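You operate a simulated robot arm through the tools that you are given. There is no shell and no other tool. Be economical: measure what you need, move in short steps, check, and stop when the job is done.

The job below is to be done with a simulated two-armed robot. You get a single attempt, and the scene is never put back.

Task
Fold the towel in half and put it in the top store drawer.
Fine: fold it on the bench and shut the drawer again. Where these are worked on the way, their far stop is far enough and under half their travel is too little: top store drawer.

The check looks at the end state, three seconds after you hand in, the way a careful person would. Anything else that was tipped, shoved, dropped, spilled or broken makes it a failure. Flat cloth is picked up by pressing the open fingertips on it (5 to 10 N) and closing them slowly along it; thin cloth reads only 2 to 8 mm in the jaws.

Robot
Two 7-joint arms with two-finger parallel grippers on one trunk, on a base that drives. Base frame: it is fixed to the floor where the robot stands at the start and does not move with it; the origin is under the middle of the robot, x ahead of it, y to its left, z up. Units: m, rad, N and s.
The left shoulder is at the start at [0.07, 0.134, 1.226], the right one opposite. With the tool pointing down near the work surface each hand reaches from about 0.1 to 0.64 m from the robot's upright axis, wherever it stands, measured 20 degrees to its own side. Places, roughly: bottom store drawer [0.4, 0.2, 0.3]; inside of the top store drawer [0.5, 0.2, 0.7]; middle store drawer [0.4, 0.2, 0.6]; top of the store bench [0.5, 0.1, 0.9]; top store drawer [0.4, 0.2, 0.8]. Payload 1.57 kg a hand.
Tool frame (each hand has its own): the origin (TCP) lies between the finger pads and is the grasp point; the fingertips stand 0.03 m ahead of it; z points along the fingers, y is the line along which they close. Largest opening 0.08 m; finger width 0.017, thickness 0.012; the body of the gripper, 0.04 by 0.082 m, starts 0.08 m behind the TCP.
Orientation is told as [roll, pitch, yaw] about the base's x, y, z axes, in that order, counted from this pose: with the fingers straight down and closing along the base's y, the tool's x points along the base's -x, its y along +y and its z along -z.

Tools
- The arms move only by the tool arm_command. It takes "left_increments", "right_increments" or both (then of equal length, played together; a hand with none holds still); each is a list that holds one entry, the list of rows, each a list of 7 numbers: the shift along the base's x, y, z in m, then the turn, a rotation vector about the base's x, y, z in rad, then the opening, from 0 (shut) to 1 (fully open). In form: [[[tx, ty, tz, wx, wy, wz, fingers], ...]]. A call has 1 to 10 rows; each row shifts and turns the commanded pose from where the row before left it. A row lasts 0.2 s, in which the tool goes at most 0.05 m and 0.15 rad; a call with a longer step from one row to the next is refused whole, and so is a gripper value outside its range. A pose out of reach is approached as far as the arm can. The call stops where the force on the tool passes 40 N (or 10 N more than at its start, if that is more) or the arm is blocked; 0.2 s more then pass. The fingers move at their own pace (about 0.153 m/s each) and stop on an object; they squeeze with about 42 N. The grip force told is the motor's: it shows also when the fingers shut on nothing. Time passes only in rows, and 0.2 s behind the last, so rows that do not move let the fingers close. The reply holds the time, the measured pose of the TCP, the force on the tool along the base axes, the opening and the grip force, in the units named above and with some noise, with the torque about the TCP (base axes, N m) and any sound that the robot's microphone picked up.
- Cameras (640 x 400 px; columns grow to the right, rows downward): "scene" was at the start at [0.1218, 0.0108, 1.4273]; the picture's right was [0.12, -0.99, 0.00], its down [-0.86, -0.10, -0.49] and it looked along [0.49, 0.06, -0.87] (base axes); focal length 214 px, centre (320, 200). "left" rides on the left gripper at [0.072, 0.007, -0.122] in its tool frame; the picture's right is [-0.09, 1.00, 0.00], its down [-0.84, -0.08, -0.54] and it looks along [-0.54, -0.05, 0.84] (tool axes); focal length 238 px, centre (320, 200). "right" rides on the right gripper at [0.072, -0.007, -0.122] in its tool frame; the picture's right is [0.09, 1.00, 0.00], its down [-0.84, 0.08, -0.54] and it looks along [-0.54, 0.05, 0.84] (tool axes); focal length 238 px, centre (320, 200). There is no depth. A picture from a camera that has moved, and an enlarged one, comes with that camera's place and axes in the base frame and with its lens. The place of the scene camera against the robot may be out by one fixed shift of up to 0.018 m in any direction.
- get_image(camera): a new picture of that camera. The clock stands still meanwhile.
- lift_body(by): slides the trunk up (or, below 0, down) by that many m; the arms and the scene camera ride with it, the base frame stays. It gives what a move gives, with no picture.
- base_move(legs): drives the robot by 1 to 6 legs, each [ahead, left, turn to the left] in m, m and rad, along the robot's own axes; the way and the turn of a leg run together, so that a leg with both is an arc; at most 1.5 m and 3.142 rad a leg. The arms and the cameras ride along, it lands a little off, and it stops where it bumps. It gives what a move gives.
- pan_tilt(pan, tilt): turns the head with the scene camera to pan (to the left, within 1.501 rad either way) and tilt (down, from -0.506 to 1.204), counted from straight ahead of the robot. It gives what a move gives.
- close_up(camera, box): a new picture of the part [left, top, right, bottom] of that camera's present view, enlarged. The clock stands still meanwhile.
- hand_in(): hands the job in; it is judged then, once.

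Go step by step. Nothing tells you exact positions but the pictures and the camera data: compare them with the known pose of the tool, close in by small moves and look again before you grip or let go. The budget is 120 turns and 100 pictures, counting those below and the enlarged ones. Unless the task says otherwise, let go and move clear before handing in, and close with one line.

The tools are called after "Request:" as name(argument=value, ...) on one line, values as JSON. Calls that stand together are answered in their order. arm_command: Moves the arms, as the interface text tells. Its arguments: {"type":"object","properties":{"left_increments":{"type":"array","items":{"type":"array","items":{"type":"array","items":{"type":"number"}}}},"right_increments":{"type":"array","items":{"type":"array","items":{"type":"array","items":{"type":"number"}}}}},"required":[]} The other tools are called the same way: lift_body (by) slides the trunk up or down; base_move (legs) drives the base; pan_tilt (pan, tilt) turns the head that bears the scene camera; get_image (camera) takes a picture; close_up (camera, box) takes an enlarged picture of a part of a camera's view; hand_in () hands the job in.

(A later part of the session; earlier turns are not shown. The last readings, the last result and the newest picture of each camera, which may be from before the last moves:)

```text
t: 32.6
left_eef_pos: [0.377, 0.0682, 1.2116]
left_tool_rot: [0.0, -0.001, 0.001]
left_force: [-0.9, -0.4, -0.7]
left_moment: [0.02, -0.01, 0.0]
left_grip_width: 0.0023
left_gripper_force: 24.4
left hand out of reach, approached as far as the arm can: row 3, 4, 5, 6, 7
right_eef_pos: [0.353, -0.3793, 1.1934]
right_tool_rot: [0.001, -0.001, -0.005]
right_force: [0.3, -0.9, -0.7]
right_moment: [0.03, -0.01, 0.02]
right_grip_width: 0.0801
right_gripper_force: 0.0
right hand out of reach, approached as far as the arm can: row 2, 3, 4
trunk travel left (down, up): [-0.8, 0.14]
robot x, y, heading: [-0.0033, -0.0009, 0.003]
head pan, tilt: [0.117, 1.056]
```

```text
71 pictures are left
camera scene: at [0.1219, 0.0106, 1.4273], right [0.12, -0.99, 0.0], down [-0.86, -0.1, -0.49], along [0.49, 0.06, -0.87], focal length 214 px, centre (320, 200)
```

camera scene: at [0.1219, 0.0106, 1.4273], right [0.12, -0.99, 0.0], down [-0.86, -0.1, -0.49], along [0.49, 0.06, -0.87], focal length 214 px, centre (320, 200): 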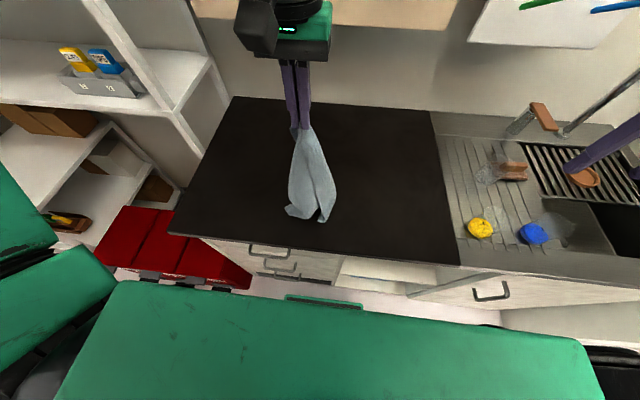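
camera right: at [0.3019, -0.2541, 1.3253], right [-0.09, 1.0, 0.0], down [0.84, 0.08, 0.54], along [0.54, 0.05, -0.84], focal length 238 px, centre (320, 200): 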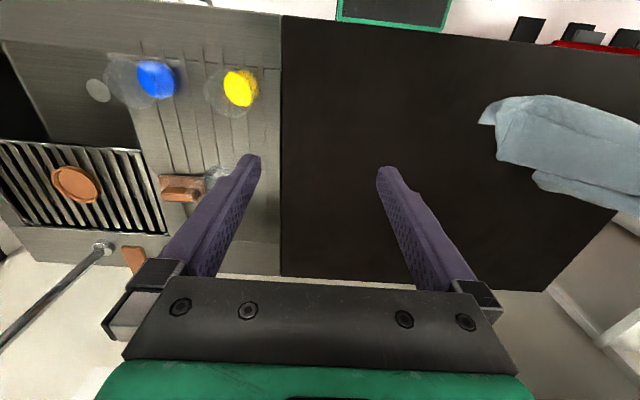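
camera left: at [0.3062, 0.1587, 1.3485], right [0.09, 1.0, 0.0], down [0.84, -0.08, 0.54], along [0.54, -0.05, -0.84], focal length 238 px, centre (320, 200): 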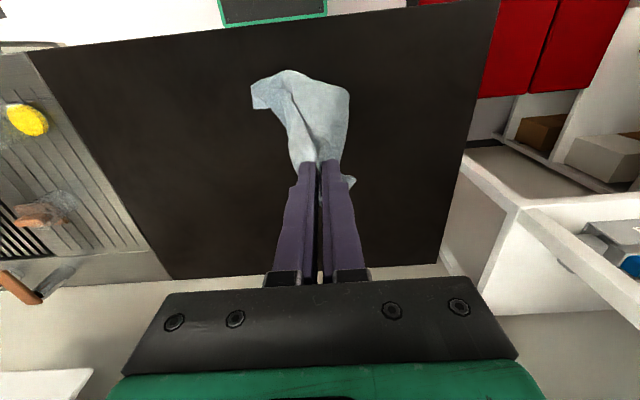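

Reach is limited at this height; raising the trunk will help.

Request:
lift_body(by=0.12)

Request:
arm_command(left_increments=[[[0.0, -0.03, 0, 0, 0, 0, 0], [0.0, -0.04, 0, 0, 0, 0, 0], [0.0, -0.04, 0, 0, 0, 0, 0], [0.0, -0.03, -0.01, 0, 0, 0, 0], [0.0, 0, -0.02, 0, 0, 0, 0], [0, 0, -0.02, 0, 0, 0, 0], [0, 0, 0, 0, 0, 0, 0]]])

Request:
get_image(camera="scene")

```text
t: 34.1
left_eef_pos: [0.3769, 0.0679, 1.3317]
left_tool_rot: [-0.001, 0.001, 0.001]
left_force: [0.0, -0.4, 0.1]
left_moment: [-0.01, -0.01, 0.03]
left_grip_width: 0.0026
left_gripper_force: 24.2
right_eef_pos: [0.3524, -0.3802, 1.3136]
right_tool_rot: [0.0, -0.001, -0.003]
right_force: [-0.2, -0.8, 0.2]
right_moment: [0.04, 0.01, -0.03]
right_grip_width: 0.0798
right_gripper_force: 0.0
trunk travel left (down, up): [-0.92, 0.02]
robot x, y, heading: [0.001, -0.0019, -0.0]
head pan, tilt: [0.117, 1.056]
```

```text
t: 35.7
left_eef_pos: [0.3706, 0.0423, 1.2756]
left_tool_rot: [0.001, 0.001, 0.001]
left_force: [-0.2, -0.1, -0.2]
left_moment: [0.0, 0.04, -0.03]
left_grip_width: 0.0025
left_gripper_force: 23.7
left hand out of reach, approached as far as the arm can: row 1, 2, 3, 4
right_eef_pos: [0.3532, -0.3798, 1.314]
right_tool_rot: [0.001, -0.001, -0.003]
right_force: [0.3, -0.1, -0.4]
right_moment: [-0.01, -0.02, -0.01]
right_grip_width: 0.0798
right_gripper_force: 0.0
trunk travel left (down, up): [-0.92, 0.02]
robot x, y, heading: [-0.0001, -0.001, -0.003]
head pan, tilt: [0.117, 1.056]
```

```text
70 pictures are left
camera scene: at [0.122, 0.0105, 1.5473], right [0.12, -0.99, 0.0], down [-0.86, -0.1, -0.49], along [0.49, 0.06, -0.87], focal length 214 px, centre (320, 200)
```

scene: 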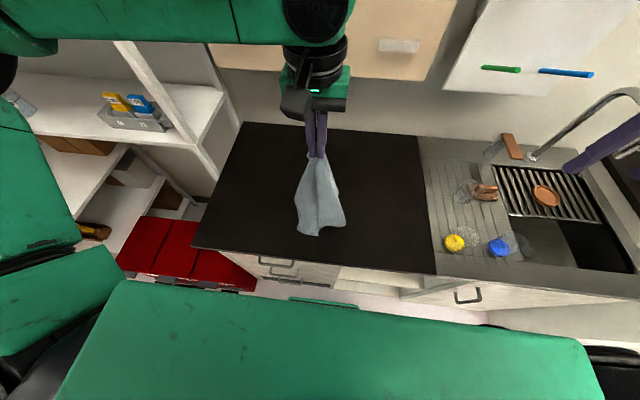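

I'll bring the right hand in a little and drive the base 0.2 m to the right so the left hand can sweep the cloth out leftwards.

Request:
arm_command(right_increments=[[[-0.03, 0.03, 0, 0, 0, 0, 1], [-0.03, 0.03, 0, 0, 0, 0, 1], [-0.01, 0.03, 0, 0, 0, 0, 1]]])

Request:
base_move(legs=[[0, -0.22, 0]])

Request:
get_image(camera="scene")

```text
t: 36.5
left_eef_pos: [0.3713, 0.0443, 1.2738]
left_tool_rot: [0.0, 0.002, 0.0]
left_force: [-0.6, 1.3, 0.0]
left_moment: [0.01, -0.01, 0.01]
left_grip_width: 0.0025
left_gripper_force: 24.0
right_eef_pos: [0.3055, -0.2755, 1.3082]
right_tool_rot: [-0.001, 0.0, -0.004]
right_force: [0.5, -0.3, 0.9]
right_moment: [-0.06, 0.0, -0.03]
right_grip_width: 0.08
right_gripper_force: 0.0
right hand out of reach, approached as far as the arm can: row 1, 2
trunk travel left (down, up): [-0.92, 0.02]
robot x, y, heading: [-0.0025, 0.0001, -0.002]
head pan, tilt: [0.117, 1.056]
```

```text
t: 38.2
left_eef_pos: [0.3706, -0.1694, 1.2745]
left_tool_rot: [-0.004, -0.001, 0.003]
left_force: [0.1, 0.1, 0.0]
left_moment: [-0.02, 0.0, 0.03]
left_grip_width: 0.0025
left_gripper_force: 23.5
right_eef_pos: [0.306, -0.4894, 1.3095]
right_tool_rot: [-0.006, -0.001, -0.004]
right_force: [0.5, 1.2, 0.7]
right_moment: [-0.03, 0.02, 0.01]
right_grip_width: 0.08
right_gripper_force: 0.1
trunk travel left (down, up): [-0.92, 0.02]
robot x, y, heading: [0.0017, -0.2145, -0.001]
head pan, tilt: [0.117, 1.056]
```

```text
69 pictures are left
camera scene: at [0.1216, -0.2015, 1.5473], right [0.12, -0.99, 0.0], down [-0.86, -0.1, -0.49], along [0.49, 0.06, -0.87], focal length 214 px, centre (320, 200)
```

scene: 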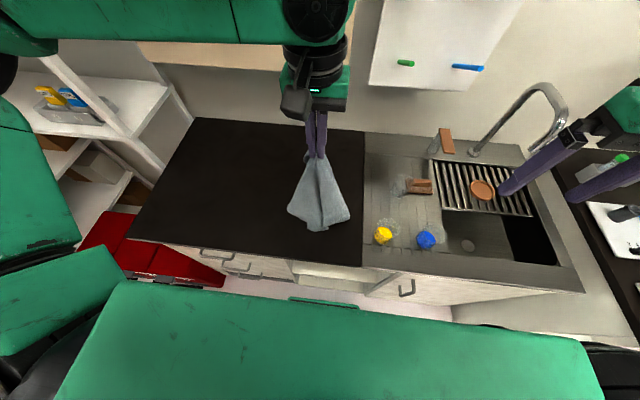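

Now sweep the cloth down toward the left.

Request:
arm_command(left_increments=[[[0.005, 0.036, -0.03, 0, 0, 0, 0], [0.005, 0.038, -0.03, 0, 0, 0, 0], [0.005, 0.038, -0.03, 0, 0, 0, 0], [0.005, 0.038, -0.03, 0, 0, 0, 0], [0.005, 0.038, -0.03, 0, 0, 0, 0], [0.005, 0.038, -0.03, 0, 0, 0, 0], [0.005, 0.038, -0.03, 0, 0, 0, 0], [0.005, 0.038, -0.03, 0, 0, 0, 0], [0, 0.038, -0.03, 0, 0, 0, 0], [0, 0.03, -0.035, 0, 0, 0, 0]]])

Request:
get_image(camera="scene")

```text
t: 40.4
left_eef_pos: [0.4125, 0.1967, 0.9686]
left_tool_rot: [0.0, 0.001, 0.0]
left_force: [0.8, 1.0, -0.1]
left_moment: [-0.01, -0.01, 0.02]
left_grip_width: 0.0023
left_gripper_force: 24.2
right_eef_pos: [0.3061, -0.4931, 1.3075]
right_tool_rot: [-0.002, -0.002, -0.003]
right_force: [0.5, 0.3, 0.0]
right_moment: [0.0, 0.03, -0.01]
right_grip_width: 0.0801
right_gripper_force: 0.0
trunk travel left (down, up): [-0.92, 0.02]
robot x, y, heading: [-0.0013, -0.2152, -0.001]
head pan, tilt: [0.117, 1.056]
```

```text
68 pictures are left
camera scene: at [0.1229, -0.2059, 1.5473], right [0.12, -0.99, 0.0], down [-0.86, -0.1, -0.49], along [0.49, 0.06, -0.87], focal length 214 px, centre (320, 200)
```

scene: 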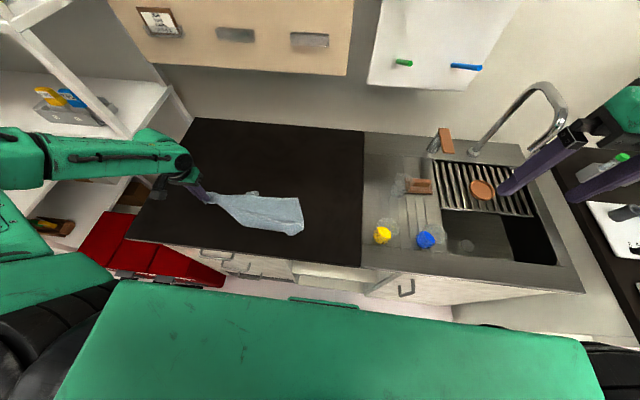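

Request:
close_up(camera="scene", box=[190, 170, 320, 250])

```text
4.92 times, centred on (255, 210) of scene
camera zoom: at [0.1229, -0.2059, 1.5473], right [0.12, -0.99, 0.0], down [-0.86, -0.1, -0.49], along [0.49, 0.06, -0.87], focal length 1056 px, centre (640, 151)
```

zoom: 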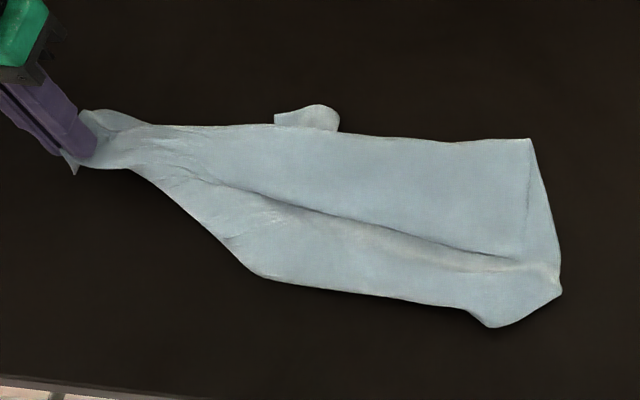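

The towel lies with a likely true corner near (0.485, −0.084). I'll bring the right hand over for a closer look.

Request:
arm_command(right_increments=[[[0.0, 0.04, -0.025, 0, 0, 0, 1], [0.015, 0.042, -0.02, 0, 0, 0, 1], [0.015, 0.042, -0.02, 0, 0, 0, 1], [0.015, 0.042, -0.02, 0, 0, 0, 1], [0.015, 0.042, -0.02, 0, 0, 0, 0.5], [0.015, 0.042, -0.02, 0, 0, 0, 0.5], [0.015, 0.042, -0.02, 0, 0, 0, 0.5], [0.015, 0.042, -0.02, 0, 0, 0, 0.5], [0, 0, -0.03, 0, 0, 0, 0.5], [0, 0, 0, 0, 0, 0, 0.5]]])

Request:
get_image(camera="right")

```text
t: 42.6
left_eef_pos: [0.4106, 0.1951, 0.9696]
left_tool_rot: [0.0, -0.001, 0.001]
left_force: [-0.1, -0.5, 1.1]
left_moment: [0.0, -0.01, -0.01]
left_grip_width: 0.0028
left_gripper_force: 23.7
right_eef_pos: [0.4107, -0.1611, 1.1131]
right_tool_rot: [-0.001, -0.002, -0.002]
right_force: [1.0, -0.3, 0.0]
right_moment: [0.03, -0.01, 0.02]
right_grip_width: 0.0399
right_gripper_force: 0.0
trunk travel left (down, up): [-0.92, 0.02]
robot x, y, heading: [-0.0041, -0.2169, -0.003]
head pan, tilt: [0.117, 1.056]
```

```text
66 pictures are left
camera right: at [0.3377, -0.1681, 1.2355], right [-0.09, 1.0, 0.0], down [0.84, 0.08, 0.54], along [0.54, 0.05, -0.84], focal length 238 px, centre (320, 200)
```

right: 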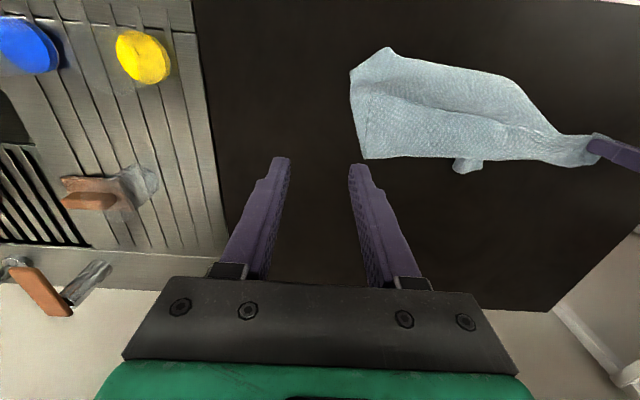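

Request:
close_up(camera="right", box=[330, 30, 610, 205])

```text
2.29 times, centred on (470, 118) of right
camera zoom: at [0.3377, -0.1681, 1.2355], right [-0.09, 1.0, 0.0], down [0.84, 0.08, 0.54], along [0.54, 0.05, -0.84], focal length 545 px, centre (-23, 389)
```

zoom: 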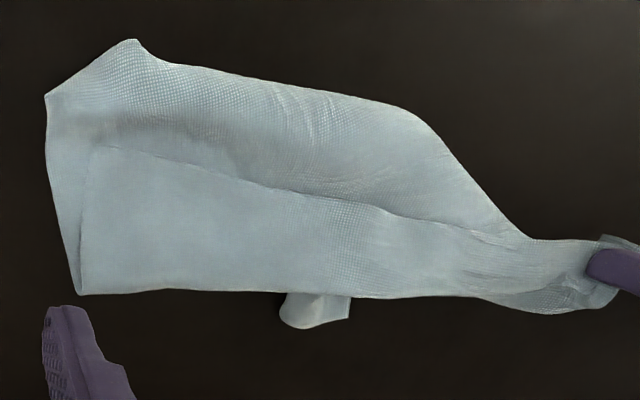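

I'll go nearer to that corner at (0.472, −0.088) and look closely.

Request:
arm_command(right_increments=[[[0.015, 0.028, -0.035, 0, 0, 0, 0.5], [0.015, 0.028, -0.035, 0, 0, 0, 0.5], [0.015, 0.028, -0.035, 0, 0, 0, 0.5], [0.01, 0.015, -0.035, 0, 0, 0, 0.5], [0, 0, 0, 0, 0, 0, 0.5]]])

Request:
get_image(camera="right")

```text
t: 43.8
left_eef_pos: [0.4112, 0.195, 0.9702]
left_tool_rot: [0.002, 0.0, 0.002]
left_force: [-0.4, 0.0, -0.6]
left_moment: [0.02, 0.03, 0.03]
left_grip_width: 0.0024
left_gripper_force: 23.3
right_eef_pos: [0.4532, -0.0758, 0.9959]
right_tool_rot: [0.007, -0.006, 0.01]
right_force: [0.0, 0.2, 0.6]
right_moment: [0.01, 0.0, 0.01]
right_grip_width: 0.0399
right_gripper_force: 0.0
right hand out of reach, approached as far as the arm can: row 4
trunk travel left (down, up): [-0.92, 0.02]
robot x, y, heading: [-0.002, -0.2171, -0.001]
head pan, tilt: [0.117, 1.056]
```

```text
64 pictures are left
camera right: at [0.3817, -0.0837, 1.1182], right [-0.1, 0.99, 0.01], down [0.83, 0.08, 0.55], along [0.54, 0.06, -0.84], focal length 238 px, centre (320, 200)
```

right: 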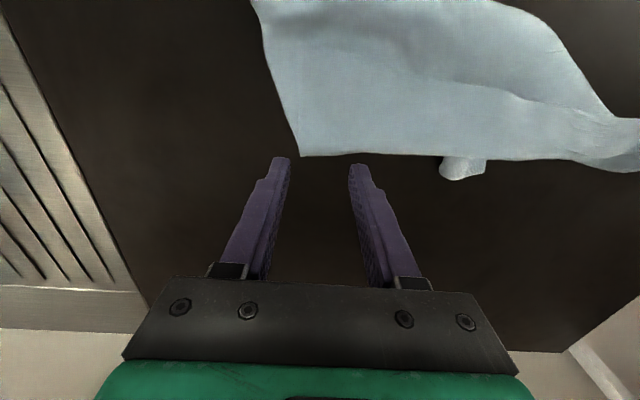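

It looks like a true corner at (0.472, −0.092). I'll lower the trunk (raising hands first) to regain reach at bench height.

Request:
arm_command(left_increments=[[[0, 0, 0.035, 0, 0, 0, 0], [0, 0, 0.035, 0, 0, 0, 0], [0, 0, 0.035, 0, 0, 0, 0]]], right_increments=[[[0, 0, 0.035, 0, 0, 0, 0.5], [0, 0, 0.035, 0, 0, 0, 0.5], [0, 0, 0.035, 0, 0, 0, 0.5]]])

Request:
lift_body(by=-0.12)

Request:
arm_command(right_increments=[[[0.004, 0.008, -0.01, 0, 0, 0, 0.5], [0.003, 0.008, -0.01, 0, 0, 0, 0.5], [0, 0, 0, 0, 0, 0, 0.5]]])

Request:
get_image(camera="right")

```text
t: 44.6
left_eef_pos: [0.4104, 0.1953, 1.0753]
left_tool_rot: [0.0, -0.001, 0.002]
left_force: [0.5, 0.3, -0.1]
left_moment: [0.01, 0.0, 0.02]
left_grip_width: 0.0025
left_gripper_force: 23.9
right_eef_pos: [0.4547, -0.0744, 1.1013]
right_tool_rot: [-0.001, -0.002, -0.002]
right_force: [0.1, -0.3, -0.5]
right_moment: [-0.01, -0.01, 0.02]
right_grip_width: 0.0399
right_gripper_force: 0.0
trunk travel left (down, up): [-0.92, 0.02]
robot x, y, heading: [-0.0037, -0.2198, 0.001]
head pan, tilt: [0.117, 1.056]
```

```text
t: 46.1
left_eef_pos: [0.4121, 0.1958, 0.9566]
left_tool_rot: [0.003, 0.002, 0.002]
left_force: [1.0, -0.9, 0.0]
left_moment: [0.04, 0.01, 0.03]
left_grip_width: 0.0025
left_gripper_force: 23.8
right_eef_pos: [0.4544, -0.0737, 0.9806]
right_tool_rot: [0.0, -0.001, 0.0]
right_force: [0.0, -0.3, 0.6]
right_moment: [-0.02, 0.03, -0.02]
right_grip_width: 0.0401
right_gripper_force: 0.0
trunk travel left (down, up): [-0.8, 0.14]
robot x, y, heading: [0.0007, -0.2144, 0.003]
head pan, tilt: [0.117, 1.056]
```

```text
t: 46.9
left_eef_pos: [0.4116, 0.195, 0.9555]
left_tool_rot: [0.0, 0.001, 0.002]
left_force: [-0.6, -0.3, -0.5]
left_moment: [0.0, 0.0, -0.01]
left_grip_width: 0.0026
left_gripper_force: 23.3
right_eef_pos: [0.4587, -0.0626, 0.9614]
right_tool_rot: [0.002, -0.002, -0.004]
right_force: [0.1, 0.5, -0.8]
right_moment: [0.0, 0.0, 0.0]
right_grip_width: 0.0401
right_gripper_force: 0.1
right hand out of reach, approached as far as the arm can: row 2
trunk travel left (down, up): [-0.8, 0.14]
robot x, y, heading: [0.0019, -0.2189, -0.001]
head pan, tilt: [0.117, 1.056]
```

```text
63 pictures are left
camera right: at [0.3861, -0.0692, 1.0838], right [-0.09, 1.0, 0.0], down [0.84, 0.07, 0.54], along [0.54, 0.05, -0.84], focal length 238 px, centre (320, 200)
```

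right: 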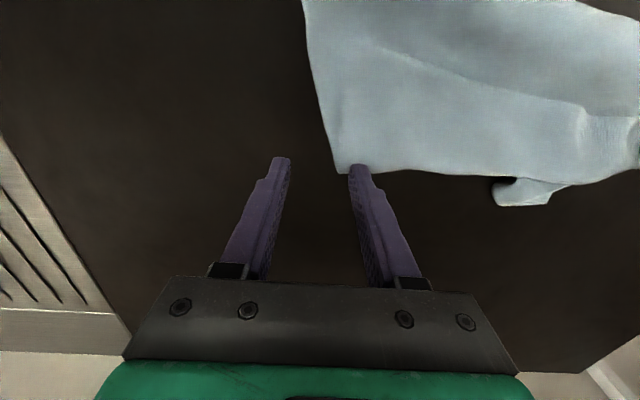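

The corner moved to (0.472, −0.046), just out of right-hand reach. I'll slacken with the left hand, then drive the base 0.1 m left so the cloth stays put.

Request:
arm_command(left_increments=[[[0, -0.03, 0.02, 0, 0, 0, 0], [0, -0.035, 0.01, 0, 0, 0, 0], [0, -0.035, 0, 0, 0, 0, 0]]], right_increments=[[[0, -0.02, 0.03, 0, 0, 0, 0.5], [0, -0.03, 0, 0, 0, 0, 0.5], [0, -0.03, 0, 0, 0, 0, 0.5]]])

Request:
base_move(legs=[[0, 0.11, 0]])

Request:
get_image(camera="right")

Request:
get_image(camera="scene")

```text
t: 47.7
left_eef_pos: [0.4132, 0.0942, 0.9857]
left_tool_rot: [0.002, -0.001, 0.002]
left_force: [-0.4, -0.4, -0.5]
left_moment: [0.02, 0.03, -0.01]
left_grip_width: 0.0026
left_gripper_force: 24.1
right_eef_pos: [0.4589, -0.1448, 0.9911]
right_tool_rot: [0.001, -0.001, -0.001]
right_force: [0.3, -0.1, 0.6]
right_moment: [0.06, 0.01, 0.03]
right_grip_width: 0.0397
right_gripper_force: 0.0
trunk travel left (down, up): [-0.8, 0.14]
robot x, y, heading: [-0.0001, -0.2166, 0.0]
head pan, tilt: [0.117, 1.056]
```

```text
t: 48.9
left_eef_pos: [0.4123, 0.2035, 0.9861]
left_tool_rot: [0.002, -0.001, 0.0]
left_force: [0.7, 0.0, 0.8]
left_moment: [-0.02, -0.05, 0.0]
left_grip_width: 0.0026
left_gripper_force: 23.9
right_eef_pos: [0.4584, -0.0342, 0.9916]
right_tool_rot: [0.002, -0.001, -0.004]
right_force: [-0.3, -0.7, 0.0]
right_moment: [0.02, 0.01, -0.01]
right_grip_width: 0.0399
right_gripper_force: 0.0
trunk travel left (down, up): [-0.8, 0.14]
robot x, y, heading: [-0.0002, -0.1077, -0.001]
head pan, tilt: [0.117, 1.056]
```

```text
62 pictures are left
camera right: at [0.3861, -0.0405, 1.1132], right [-0.09, 1.0, 0.0], down [0.84, 0.07, 0.54], along [0.54, 0.05, -0.84], focal length 238 px, centre (320, 200)
```

right: 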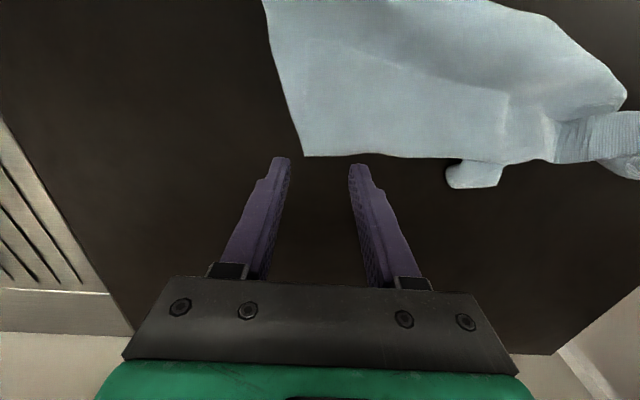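

```text
61 pictures are left
camera scene: at [0.1217, -0.0985, 1.4274], right [0.12, -0.99, 0.0], down [-0.86, -0.1, -0.49], along [0.49, 0.06, -0.87], focal length 214 px, centre (320, 200)
```

scene: 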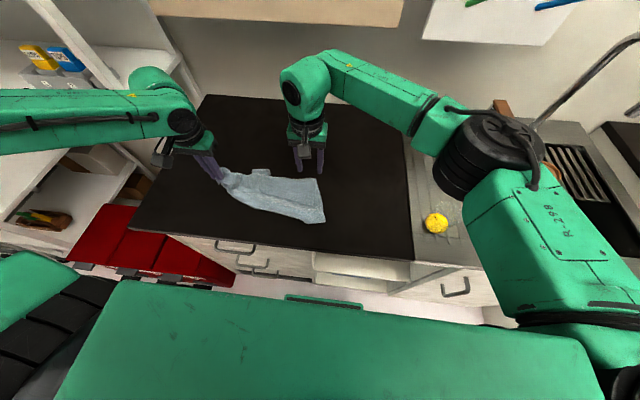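

Cloth stayed put. Corner at (0.473, −0.049); descend with the right hand just inside it.

Request:
arm_command(right_increments=[[[-0.001, 0.009, -0.02, 0, 0, 0, 0.5], [0, 0.009, -0.02, 0, 0, 0, 0.5], [0, 0, -0.013, 0, 0, 0, 0.5], [0, 0, -0.004, 0, 0, 0, 0.5], [0, 0, -0.001, 0, 0, 0, 0.5]]])

Request:
get_image(camera="right")

```text
t: 50.1
left_eef_pos: [0.4117, 0.2055, 0.986]
left_tool_rot: [-0.003, -0.001, 0.0]
left_force: [-0.3, 0.4, 0.3]
left_moment: [-0.02, -0.03, 0.01]
left_grip_width: 0.0027
left_gripper_force: 24.0
right_eef_pos: [0.4567, -0.0146, 0.932]
right_tool_rot: [0.0, -0.003, -0.001]
right_force: [-0.9, 0.3, 4.0]
right_moment: [-0.07, 0.03, 0.0]
right_grip_width: 0.04
right_gripper_force: 0.0
trunk travel left (down, up): [-0.8, 0.14]
robot x, y, heading: [-0.0023, -0.106, -0.002]
head pan, tilt: [0.117, 1.056]
```

```text
60 pictures are left
camera right: at [0.3849, -0.0207, 1.0554], right [-0.09, 1.0, 0.0], down [0.84, 0.07, 0.54], along [0.54, 0.05, -0.84], focal length 238 px, centre (320, 200)
```

right: 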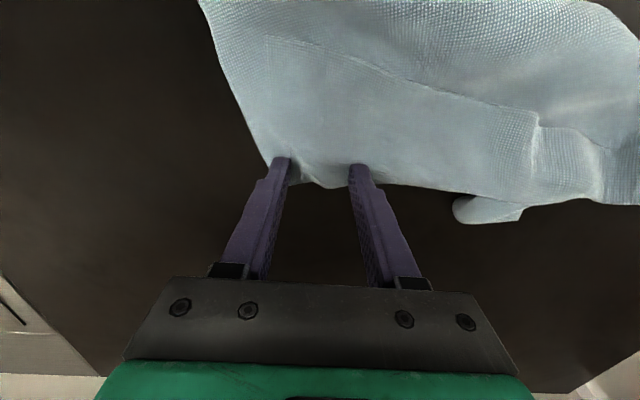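

Request:
arm_command(right_increments=[[[0, 0, -0.0006, 0, 0, 0, 0.5], [0, 0, 0, 0, 0, 0, 0.45], [0, 0, 0, 0, 0, 0, 0.4], [0, 0, 0, 0, 0, 0, 0.35], [0, 0, 0, 0, 0, 0, 0.3], [0, 0, 0, 0, 0, 0, 0.25], [0, 0, 0, 0, 0, 0, 0.2], [0, 0, 0, 0, 0, 0, 0.14], [0, 0, 0, 0, 0, 0, 0.07], [0, 0, 0, 0, 0, 0, 0]]])

Request:
arm_command(right_increments=[[[0, 0, 0, 0, 0, 0, 0]]])

Request:
get_image(camera="right")

```text
t: 52.3
left_eef_pos: [0.4117, 0.2057, 0.9848]
left_tool_rot: [0.001, -0.002, -0.001]
left_force: [-0.4, 0.3, 0.1]
left_moment: [-0.01, 0.0, -0.01]
left_grip_width: 0.0026
left_gripper_force: 24.3
right_eef_pos: [0.4557, -0.0139, 0.9321]
right_tool_rot: [0.001, -0.002, -0.003]
right_force: [-0.7, -0.1, 5.8]
right_moment: [-0.04, 0.03, 0.03]
right_grip_width: 0.0031
right_gripper_force: 24.3
trunk travel left (down, up): [-0.8, 0.14]
robot x, y, heading: [-0.0004, -0.1083, -0.004]
head pan, tilt: [0.117, 1.056]
```

```text
t: 52.7
left_eef_pos: [0.4118, 0.2059, 0.986]
left_tool_rot: [0.0, -0.002, 0.0]
left_force: [0.3, -1.0, -0.2]
left_moment: [0.02, -0.02, -0.01]
left_grip_width: 0.0027
left_gripper_force: 24.2
right_eef_pos: [0.4569, -0.0146, 0.9316]
right_tool_rot: [0.0, -0.004, -0.002]
right_force: [-0.1, -0.5, 4.8]
right_moment: [-0.03, 0.01, -0.02]
right_grip_width: 0.0031
right_gripper_force: 24.2
trunk travel left (down, up): [-0.8, 0.14]
robot x, y, heading: [-0.0014, -0.1083, 0.002]
head pan, tilt: [0.117, 1.056]
```

```text
59 pictures are left
camera right: at [0.3846, -0.0209, 1.0548], right [-0.09, 1.0, 0.0], down [0.84, 0.07, 0.54], along [0.54, 0.05, -0.84], focal length 238 px, centre (320, 200)
```

right: 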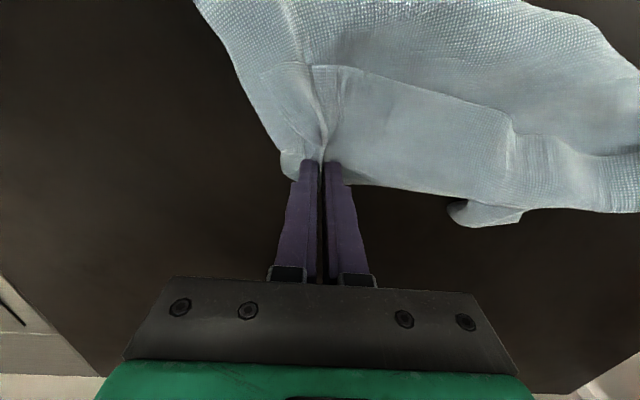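

Gripped (3.1 mm). Lift both hands together and see how it hangs.

Request:
arm_command(left_increments=[[[0, -0.01, 0.01, 0, 0, 0, 0], [0, 0, 0.025, 0, 0, 0, 0], [0, 0, 0.025, 0, 0, 0, 0], [0, 0, 0.025, 0, 0, 0, 0], [0, 0, 0.025, 0, 0, 0, 0], [0, 0, 0.02, 0, 0, 0, 0], [0, 0, 0, 0, 0, 0, 0]]], right_increments=[[[0, 0, 0.03, 0, 0, 0, 0], [-0.005, 0, 0.035, 0, 0, 0, 0], [-0.01, 0, 0.035, 0, 0, 0, 0], [-0.01, 0, 0.035, 0, 0, 0, 0], [-0.01, 0, 0.03, 0, 0, 0, 0], [-0.01, 0, 0.02, 0, 0, 0, 0], [0, 0, 0, 0, 0, 0, 0]]])

Request:
get_image(camera="scene")

Request:
get_image(camera="right")

```text
t: 54.3
left_eef_pos: [0.4124, 0.1952, 1.115]
left_tool_rot: [0.0, 0.001, 0.0]
left_force: [0.3, 0.0, 0.2]
left_moment: [0.02, -0.01, 0.02]
left_grip_width: 0.0028
left_gripper_force: 24.1
right_eef_pos: [0.4127, -0.0136, 1.1185]
right_tool_rot: [0.0, -0.001, -0.003]
right_force: [0.5, 0.1, 0.9]
right_moment: [0.01, 0.03, -0.01]
right_grip_width: 0.0031
right_gripper_force: 24.3
trunk travel left (down, up): [-0.8, 0.14]
robot x, y, heading: [-0.0003, -0.105, 0.001]
head pan, tilt: [0.117, 1.056]
```

```text
58 pictures are left
camera scene: at [0.1222, -0.0961, 1.4273], right [0.12, -0.99, 0.0], down [-0.86, -0.1, -0.49], along [0.49, 0.06, -0.87], focal length 214 px, centre (320, 200)
```

scene: 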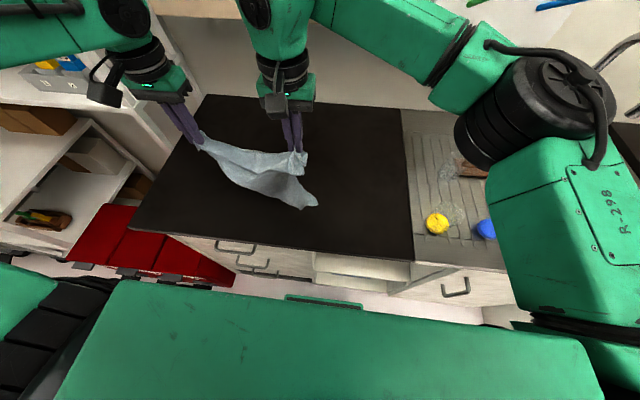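

```text
57 pictures are left
camera right: at [0.3406, -0.0209, 1.2404], right [-0.09, 1.0, 0.0], down [0.84, 0.07, 0.54], along [0.54, 0.05, -0.84], focal length 238 px, centre (320, 200)
```

right: 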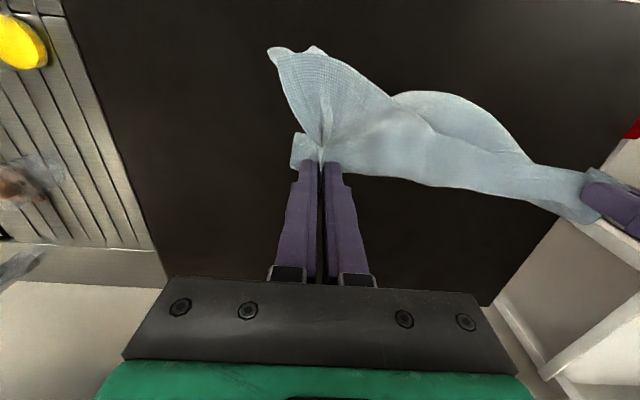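

Request:
lift_body(by=0.13)

Request:
get_image(camera="scene")

```text
t: 55.9
left_eef_pos: [0.4129, 0.1954, 1.2444]
left_tool_rot: [0.001, 0.0, 0.0]
left_force: [1.1, 0.2, 0.2]
left_moment: [0.0, -0.02, -0.01]
left_grip_width: 0.0031
left_gripper_force: 24.2
right_eef_pos: [0.412, -0.0155, 1.2469]
right_tool_rot: [0.001, -0.002, -0.002]
right_force: [-1.3, -0.1, -0.8]
right_moment: [0.02, 0.01, -0.02]
right_grip_width: 0.0029
right_gripper_force: 24.1
trunk travel left (down, up): [-0.93, 0.01]
robot x, y, heading: [-0.0014, -0.1102, -0.0]
head pan, tilt: [0.117, 1.056]
```

```text
56 pictures are left
camera scene: at [0.1218, -0.0961, 1.5573], right [0.12, -0.99, 0.0], down [-0.86, -0.1, -0.49], along [0.49, 0.06, -0.87], focal length 214 px, centre (320, 200)
```

scene: 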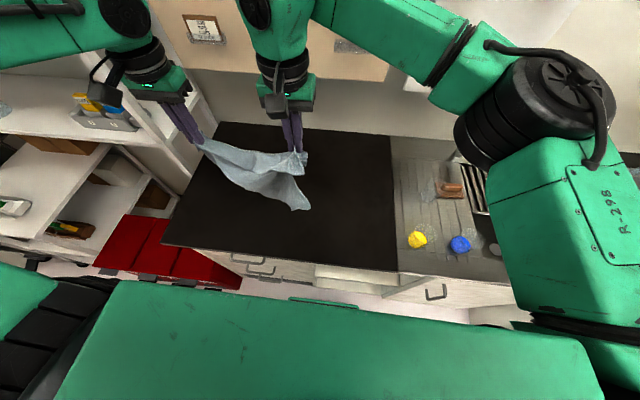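

Request:
close_up(camera="scene", box=[150, 90, 350, 230])

Request:
get_image(camera="right")

Request:
get_image(camera="left")

```text
2.86 times, centred on (250, 160) of scene
camera zoom: at [0.1218, -0.0961, 1.5573], right [0.12, -0.99, 0.0], down [-0.86, -0.1, -0.49], along [0.49, 0.06, -0.87], focal length 613 px, centre (520, 314)
```

zoom: 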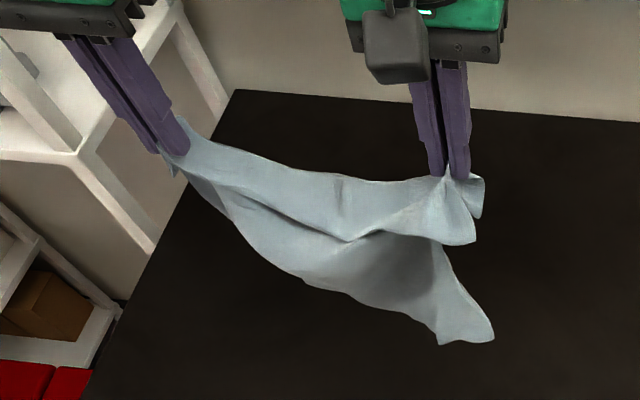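

```text
54 pictures are left
camera right: at [0.3404, -0.0209, 1.3702], right [-0.09, 1.0, 0.0], down [0.84, 0.07, 0.54], along [0.54, 0.05, -0.84], focal length 238 px, centre (320, 200)
```

right: 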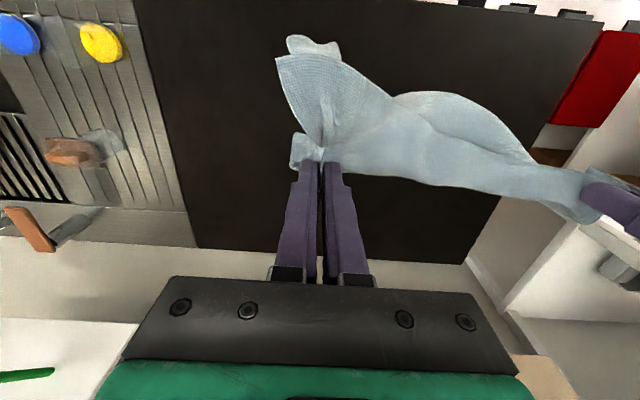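

```text
53 pictures are left
camera left: at [0.3408, 0.2006, 1.3677], right [0.09, 1.0, 0.0], down [0.84, -0.08, 0.54], along [0.54, -0.05, -0.84], focal length 238 px, centre (320, 200)
```

left: 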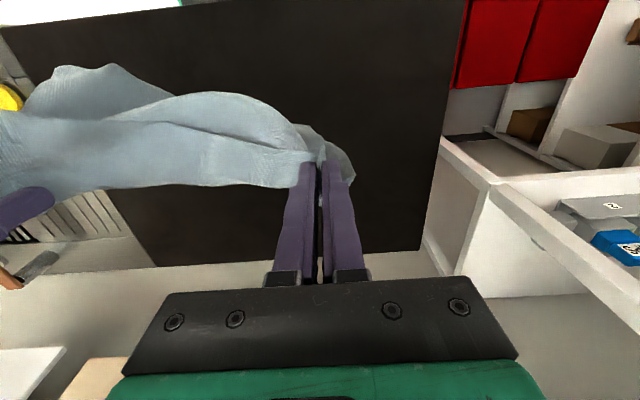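

The right grip is on a fold: a short flap with the true corner hangs in front, the long layer behind. Tilting the tools forward for reach, I'll lay the long layer away from me and let the flap open toward me. First reach forward.

Request:
arm_command(left_increments=[[[0.015, 0, 0, 0, -0.12, 0, 0], [0.02, 0, 0, 0, -0.12, 0, 0], [0.025, 0, 0, 0, -0.12, 0, 0], [0.03, 0, 0, 0, -0.12, 0, 0], [0.03, 0, 0, 0, -0.12, 0, 0], [0.03, 0, -0.01, 0, 0, 0, 0], [0.03, 0, -0.01, 0, 0, 0, 0], [0, 0, 0, 0, 0, 0, 0]]], right_increments=[[[0.015, 0, 0, 0, -0.12, 0, 0], [0.02, 0, 0, 0, -0.12, 0, 0], [0.025, 0, 0, 0, -0.12, 0, 0], [0.03, 0, 0, 0, -0.12, 0, 0], [0.03, 0, 0, 0, -0.12, 0, 0], [0.03, 0, -0.01, 0, 0, 0, 0], [0.03, 0, -0.01, 0, 0, 0, 0], [0, 0, 0, 0, 0, 0, 0]]])

Request:
get_image(camera="scene")

```text
t: 57.7
left_eef_pos: [0.5932, 0.1956, 1.2251]
left_tool_rot: [-0.001, -0.602, 0.001]
left_force: [0.0, 0.2, 0.0]
left_moment: [-0.02, -0.03, -0.03]
left_grip_width: 0.0026
left_gripper_force: 24.0
right_eef_pos: [0.5911, -0.0136, 1.2277]
right_tool_rot: [0.003, -0.601, -0.003]
right_force: [-0.4, 0.6, 0.0]
right_moment: [0.01, -0.04, -0.02]
right_grip_width: 0.0031
right_gripper_force: 23.3
trunk travel left (down, up): [-0.93, 0.01]
robot x, y, heading: [-0.0011, -0.1065, 0.002]
head pan, tilt: [0.117, 1.056]
```

```text
52 pictures are left
camera scene: at [0.1205, -0.0958, 1.5574], right [0.12, -0.99, 0.0], down [-0.86, -0.1, -0.49], along [0.49, 0.06, -0.87], focal length 214 px, centre (320, 200)
```

scene: 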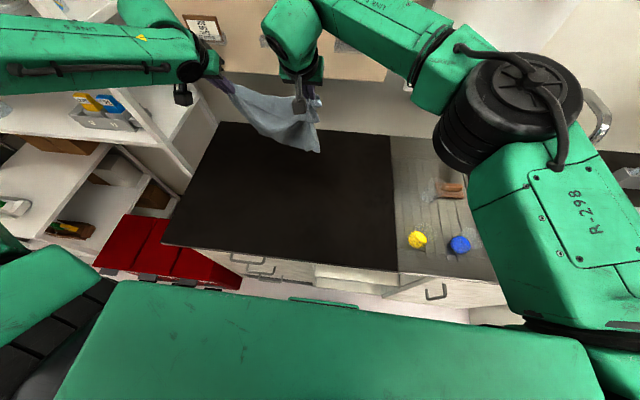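

Plenty of reach when tilted. Now lay back toward me while lowering, finishing with a downward-forward motion so the flap opens frontwards.

Request:
arm_command(left_increments=[[[-0.03, 0, -0.035, 0, 0.085, 0, 0], [-0.037, 0, -0.029, 0, 0.085, 0, 0], [-0.038, 0, -0.029, 0, 0.085, 0, 0], [-0.038, 0, -0.029, 0, 0.085, 0, 0], [-0.038, 0, -0.029, 0, 0.085, 0, 0], [-0.038, 0, -0.029, 0, 0.085, 0, 0], [-0.038, 0, -0.025, 0, 0.085, 0, 0], [0, 0, 0, 0, 0, 0, 0], [0.008, 0, -0.02, 0, 0, 0, 0], [0.01, 0, -0.02, 0, 0, 0, 0]]], right_increments=[[[-0.03, 0, -0.035, 0, 0.085, 0, 0], [-0.037, 0, -0.029, 0, 0.085, 0, 0], [-0.038, 0, -0.029, 0, 0.085, 0, 0], [-0.038, 0, -0.029, 0, 0.085, 0, 0], [-0.038, 0, -0.029, 0, 0.085, 0, 0], [-0.038, 0, -0.029, 0, 0.085, 0, 0], [-0.038, 0, -0.025, 0, 0.085, 0, 0], [0, 0, 0, 0, 0, 0, 0], [0.008, 0, -0.02, 0, 0, 0, 0], [0.01, 0, -0.02, 0, 0, 0, 0]]])

Request:
get_image(camera="scene")

Request:
get_image(camera="right")

```text
t: 59.9
left_eef_pos: [0.3547, 0.1946, 0.9792]
left_tool_rot: [0.001, -0.005, -0.001]
left_force: [-1.0, 0.8, -0.5]
left_moment: [0.02, -0.01, 0.02]
left_grip_width: 0.0027
left_gripper_force: 24.0
right_eef_pos: [0.3552, -0.0142, 0.9818]
right_tool_rot: [-0.001, -0.006, -0.004]
right_force: [0.6, -1.5, -0.1]
right_moment: [0.0, 0.04, -0.02]
right_grip_width: 0.0031
right_gripper_force: 24.0
trunk travel left (down, up): [-0.93, 0.01]
robot x, y, heading: [0.0045, -0.1052, -0.0]
head pan, tilt: [0.117, 1.056]
```

```text
51 pictures are left
camera scene: at [0.1241, -0.0961, 1.5572], right [0.12, -0.99, 0.0], down [-0.86, -0.1, -0.49], along [0.49, 0.06, -0.87], focal length 214 px, centre (320, 200)
```

scene: 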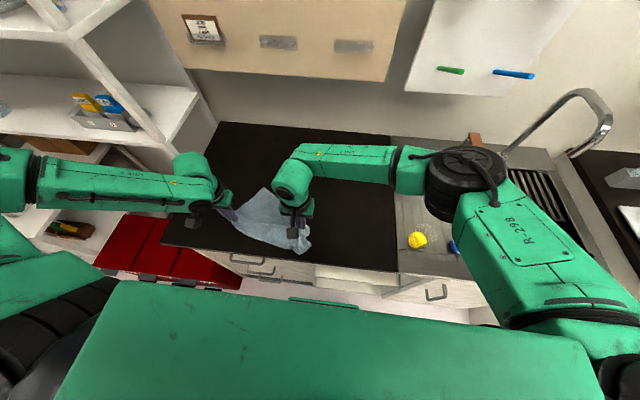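

```text
50 pictures are left
camera right: at [0.2828, -0.0208, 1.1036], right [-0.09, 1.0, 0.0], down [0.83, 0.08, 0.55], along [0.54, 0.05, -0.84], focal length 238 px, centre (320, 200)
```

right: 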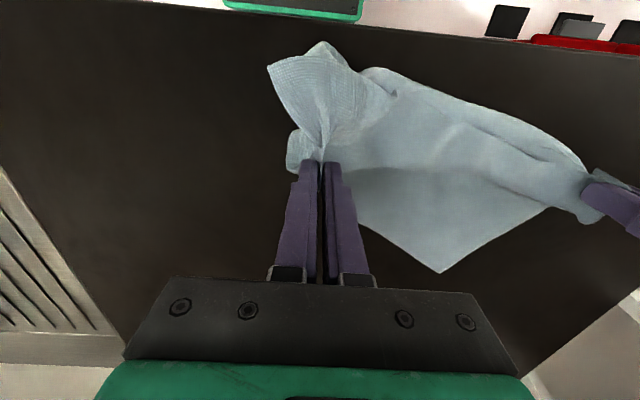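

Good: the long part is spread behind and the flap is in front. Finish lowering, release the right only, and look.

Request:
arm_command(left_increments=[[[0.01, 0, -0.02, 0, 0, 0, 0], [0.005, 0, -0.02, 0, 0, 0, 0], [0, 0, 0, 0, 0, 0, 0], [0, 0, 0, 0, 0, 0, 0], [0, 0, 0, 0, 0, 0, 0], [0, 0, 0, 0, 0, 0, 0]]], right_increments=[[[0.01, 0, -0.02, 0, 0, 0, 0], [0.005, 0, -0.022, 0, 0, 0, 0], [0, 0, 0, 0, 0, 0, 0.3], [0, 0, 0.02, 0, 0, 0, 0.3], [0, -0.02, 0.03, 0, 0, 0, 0.3], [0, -0.04, 0.03, 0, 0, 0, 0.5]]])

Request:
arm_command(right_increments=[[[0, -0.05, 0, 0, 0, 0, 0.5], [0, -0.05, 0, 0, 0, 0, 0.5], [0, -0.05, 0, 0, 0, 0, 0.5]]])

Request:
get_image(camera="scene")

Request:
get_image(camera="right")

```text
t: 61.3
left_eef_pos: [0.3681, 0.1935, 0.9412]
left_tool_rot: [0.002, -0.006, -0.001]
left_force: [-0.4, 0.3, 0.5]
left_moment: [0.02, -0.02, -0.01]
left_grip_width: 0.0025
left_gripper_force: 24.2
right_eef_pos: [0.3673, -0.0763, 1.0204]
right_tool_rot: [0.003, -0.009, -0.003]
right_force: [0.3, 0.7, -0.1]
right_moment: [0.04, 0.04, -0.02]
right_grip_width: 0.0401
right_gripper_force: 0.1
trunk travel left (down, up): [-0.93, 0.01]
robot x, y, heading: [0.0008, -0.107, -0.0]
head pan, tilt: [0.117, 1.056]
```

```text
t: 62.1
left_eef_pos: [0.3679, 0.1943, 0.9402]
left_tool_rot: [0.002, -0.006, 0.001]
left_force: [-0.6, -0.7, -0.6]
left_moment: [0.02, 0.01, 0.01]
left_grip_width: 0.0026
left_gripper_force: 23.9
right_eef_pos: [0.3661, -0.2282, 1.0217]
right_tool_rot: [-0.001, -0.007, -0.003]
right_force: [0.0, -0.1, -1.2]
right_moment: [0.01, -0.04, 0.01]
right_grip_width: 0.0402
right_gripper_force: 0.1
trunk travel left (down, up): [-0.93, 0.01]
robot x, y, heading: [0.0003, -0.1094, 0.002]
head pan, tilt: [0.117, 1.056]
```

```text
49 pictures are left
camera scene: at [0.1202, -0.0982, 1.5575], right [0.12, -0.99, 0.0], down [-0.86, -0.1, -0.49], along [0.49, 0.06, -0.87], focal length 214 px, centre (320, 200)
```

scene: 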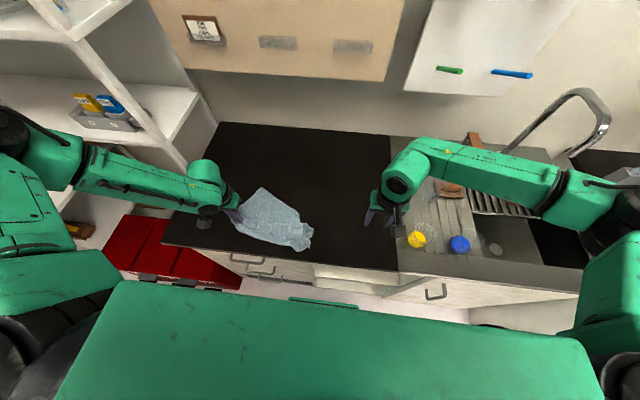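

```text
48 pictures are left
camera right: at [0.2941, -0.234, 1.1435], right [-0.09, 1.0, 0.0], down [0.83, 0.07, 0.55], along [0.55, 0.05, -0.84], focal length 238 px, centre (320, 200)
```

right: 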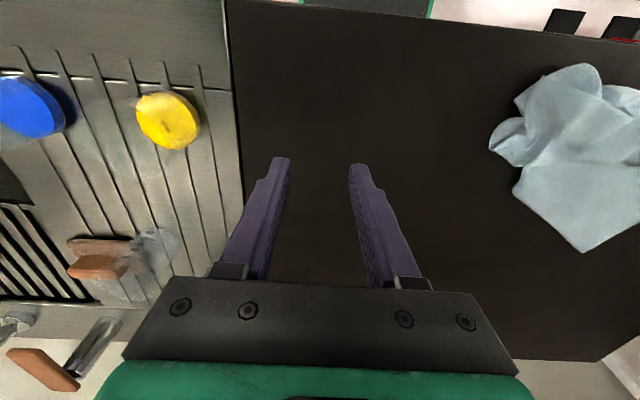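

Request:
close_up(camera="scene", box=[210, 170, 340, 260])

```text
4.44 times, centred on (275, 215) of scene
camera zoom: at [0.1202, -0.0982, 1.5575], right [0.12, -0.99, 0.0], down [-0.86, -0.1, -0.49], along [0.49, 0.06, -0.87], focal length 953 px, centre (520, 133)
```

zoom: 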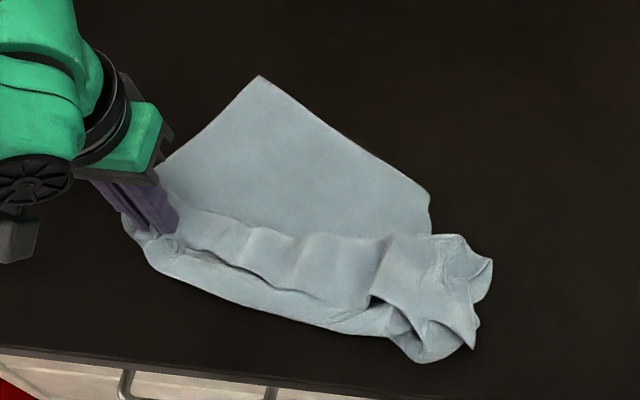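

There's a clean single corner at about (0.505, 0.155). I'll release the left, move the base left so both hands can work, and view the heap unobstructed.

Request:
arm_command(left_increments=[[[0, 0, -0.004, 0, 0, 0, 0], [0, 0, 0, 0, 0, 0, 0.4], [0, 0, 0.03, 0, 0, 0, 0.4], [0, 0.02, 0.04, 0, 0, 0, 0.4], [-0.01, 0.03, 0.03, 0, 0, 0, 0.5], [-0.02, 0.04, 0, 0, 0, 0, 0.5]]])

Request:
base_move(legs=[[0, 0.2, 0]])

Request:
lift_body(by=-0.08)

Request:
close_up(camera="scene", box=[220, 100, 460, 250])

```text
t: 63.5
left_eef_pos: [0.336, 0.2855, 1.036]
left_tool_rot: [-0.003, -0.006, -0.002]
left_force: [0.8, 0.4, 0.5]
left_moment: [-0.01, 0.02, 0.01]
left_grip_width: 0.0398
left_gripper_force: 0.1
right_eef_pos: [0.3671, -0.2249, 1.0221]
right_tool_rot: [0.0, -0.008, -0.003]
right_force: [-0.2, 0.0, -1.1]
right_moment: [-0.02, -0.04, -0.02]
right_grip_width: 0.0397
right_gripper_force: 0.1
trunk travel left (down, up): [-0.93, 0.01]
robot x, y, heading: [0.0021, -0.107, -0.0]
head pan, tilt: [0.117, 1.056]
```

```text
t: 65.1
left_eef_pos: [0.3386, 0.481, 1.0381]
left_tool_rot: [0.004, -0.005, -0.003]
left_force: [0.6, 0.3, -0.6]
left_moment: [0.03, -0.02, -0.02]
left_grip_width: 0.04
left_gripper_force: 0.0
right_eef_pos: [0.369, -0.0292, 1.0207]
right_tool_rot: [0.001, -0.007, -0.006]
right_force: [-0.5, -0.6, -0.4]
right_moment: [0.03, 0.0, 0.01]
right_grip_width: 0.0401
right_gripper_force: 0.0
trunk travel left (down, up): [-0.93, 0.01]
robot x, y, heading: [0.0017, 0.0965, -0.005]
head pan, tilt: [0.117, 1.056]
```

```text
t: 66.2
left_eef_pos: [0.339, 0.4842, 0.9569]
left_tool_rot: [0.0, -0.008, -0.002]
left_force: [-0.2, -0.1, -0.3]
left_moment: [0.01, 0.02, 0.0]
left_grip_width: 0.0401
left_gripper_force: 0.0
right_eef_pos: [0.3674, -0.0263, 0.9409]
right_tool_rot: [0.001, -0.007, -0.006]
right_force: [-0.5, 0.8, -0.3]
right_moment: [0.0, 0.01, -0.01]
right_grip_width: 0.0399
right_gripper_force: 0.1
trunk travel left (down, up): [-0.85, 0.09]
robot x, y, heading: [-0.0025, 0.0957, -0.002]
head pan, tilt: [0.117, 1.056]
```

```text
2.67 times, centred on (340, 175) of scene
camera zoom: at [0.1217, 0.1036, 1.4774], right [0.12, -0.99, 0.0], down [-0.86, -0.1, -0.49], along [0.49, 0.06, -0.87], focal length 572 px, centre (267, 267)
```

zoom: 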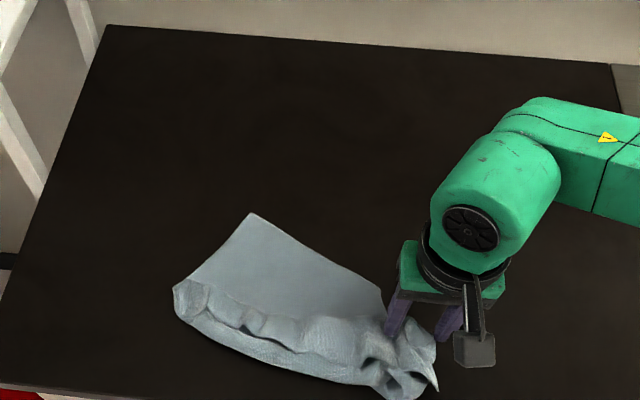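

I'll take corner K (~(0.50, 0.168)) with the right hand; first hover and check.

Request:
arm_command(right_increments=[[[0, 0, 0.045, 0, 0, 0, 0.4], [0.022, 0.039, 0, 0, 0, 0, 0.4], [0.022, 0.039, 0, 0, 0, 0, 0.4], [0.022, 0.039, 0, 0, 0, 0, 0.4], [0.022, 0.039, 0, 0, 0, 0, 0.4], [0.02, 0.038, 0, 0, 0, 0, 0.4], [0, 0, -0.02, 0, 0, 0, 0.4], [0, 0, 0, 0, 0, 0, 0.4]]])

Request:
get_image(camera="right")

Request:
close_up(camera="scene", box=[260, 150, 420, 250])

```text
t: 68.0
left_eef_pos: [0.3393, 0.4842, 0.9568]
left_tool_rot: [0.002, -0.005, -0.003]
left_force: [0.0, -1.5, -0.3]
left_moment: [-0.01, 0.02, -0.02]
left_grip_width: 0.0398
left_gripper_force: 0.2
right_eef_pos: [0.4763, 0.1682, 0.966]
right_tool_rot: [0.001, -0.007, -0.005]
right_force: [-0.2, -1.0, 0.0]
right_moment: [0.01, 0.02, 0.02]
right_grip_width: 0.0321
right_gripper_force: 0.1
trunk travel left (down, up): [-0.85, 0.09]
robot x, y, heading: [0.0009, 0.0937, -0.003]
head pan, tilt: [0.117, 1.056]
```

```text
45 pictures are left
camera right: at [0.4033, 0.1624, 1.0881], right [-0.09, 1.0, 0.0], down [0.83, 0.07, 0.55], along [0.55, 0.05, -0.84], focal length 238 px, centre (320, 200)
```

right: 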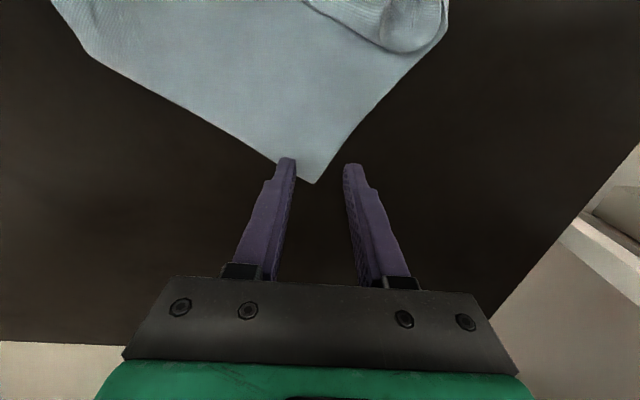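

```text
4.00 times, centred on (340, 200) of scene
camera zoom: at [0.1219, 0.1038, 1.4773], right [0.12, -0.99, 0.0], down [-0.86, -0.1, -0.49], along [0.49, 0.06, -0.87], focal length 858 px, centre (240, 200)
```

zoom: 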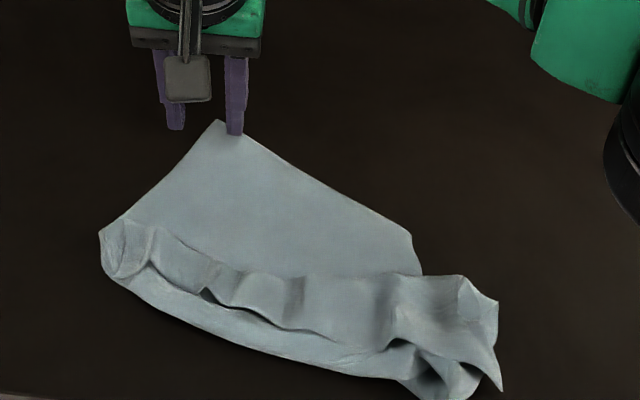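

Request:
arm_command(right_increments=[[[0, -0.018, -0.01, 0, 0, 0, 0.4], [0, 0, -0.015, 0, 0, 0, 0.4], [0, 0, -0.006, 0, 0, 0, 0.4], [0, 0, -0.002, 0, 0, 0, 0.4]]])

```text
t: 69.0
left_eef_pos: [0.3385, 0.4842, 0.957]
left_tool_rot: [-0.001, -0.004, -0.002]
left_force: [0.2, -0.4, 0.5]
left_moment: [0.03, 0.0, -0.01]
left_grip_width: 0.04
left_gripper_force: 0.1
right_eef_pos: [0.4765, 0.1497, 0.9334]
right_tool_rot: [0.0, -0.007, -0.005]
right_force: [-0.3, -0.4, 0.1]
right_moment: [0.01, -0.02, 0.03]
right_grip_width: 0.0319
right_gripper_force: 0.0
trunk travel left (down, up): [-0.85, 0.09]
robot x, y, heading: [-0.0016, 0.0965, -0.002]
head pan, tilt: [0.117, 1.056]
```

Request:
arm_command(right_increments=[[[0, 0, -0.001, 0, 0, 0, 0.4], [0, 0, -0.0006, 0, 0, 0, 0.4]]])

```text
t: 69.6
left_eef_pos: [0.3386, 0.4845, 0.9562]
left_tool_rot: [-0.002, -0.008, -0.002]
left_force: [-0.7, -0.3, 0.8]
left_moment: [0.0, -0.02, 0.05]
left_grip_width: 0.0399
left_gripper_force: 0.0
right_eef_pos: [0.4767, 0.1498, 0.9311]
right_tool_rot: [-0.001, -0.007, -0.006]
right_force: [0.2, 0.9, 2.7]
right_moment: [0.02, -0.02, -0.02]
right_grip_width: 0.0321
right_gripper_force: 0.1
trunk travel left (down, up): [-0.85, 0.09]
robot x, y, heading: [0.0007, 0.0937, -0.002]
head pan, tilt: [0.117, 1.056]
```

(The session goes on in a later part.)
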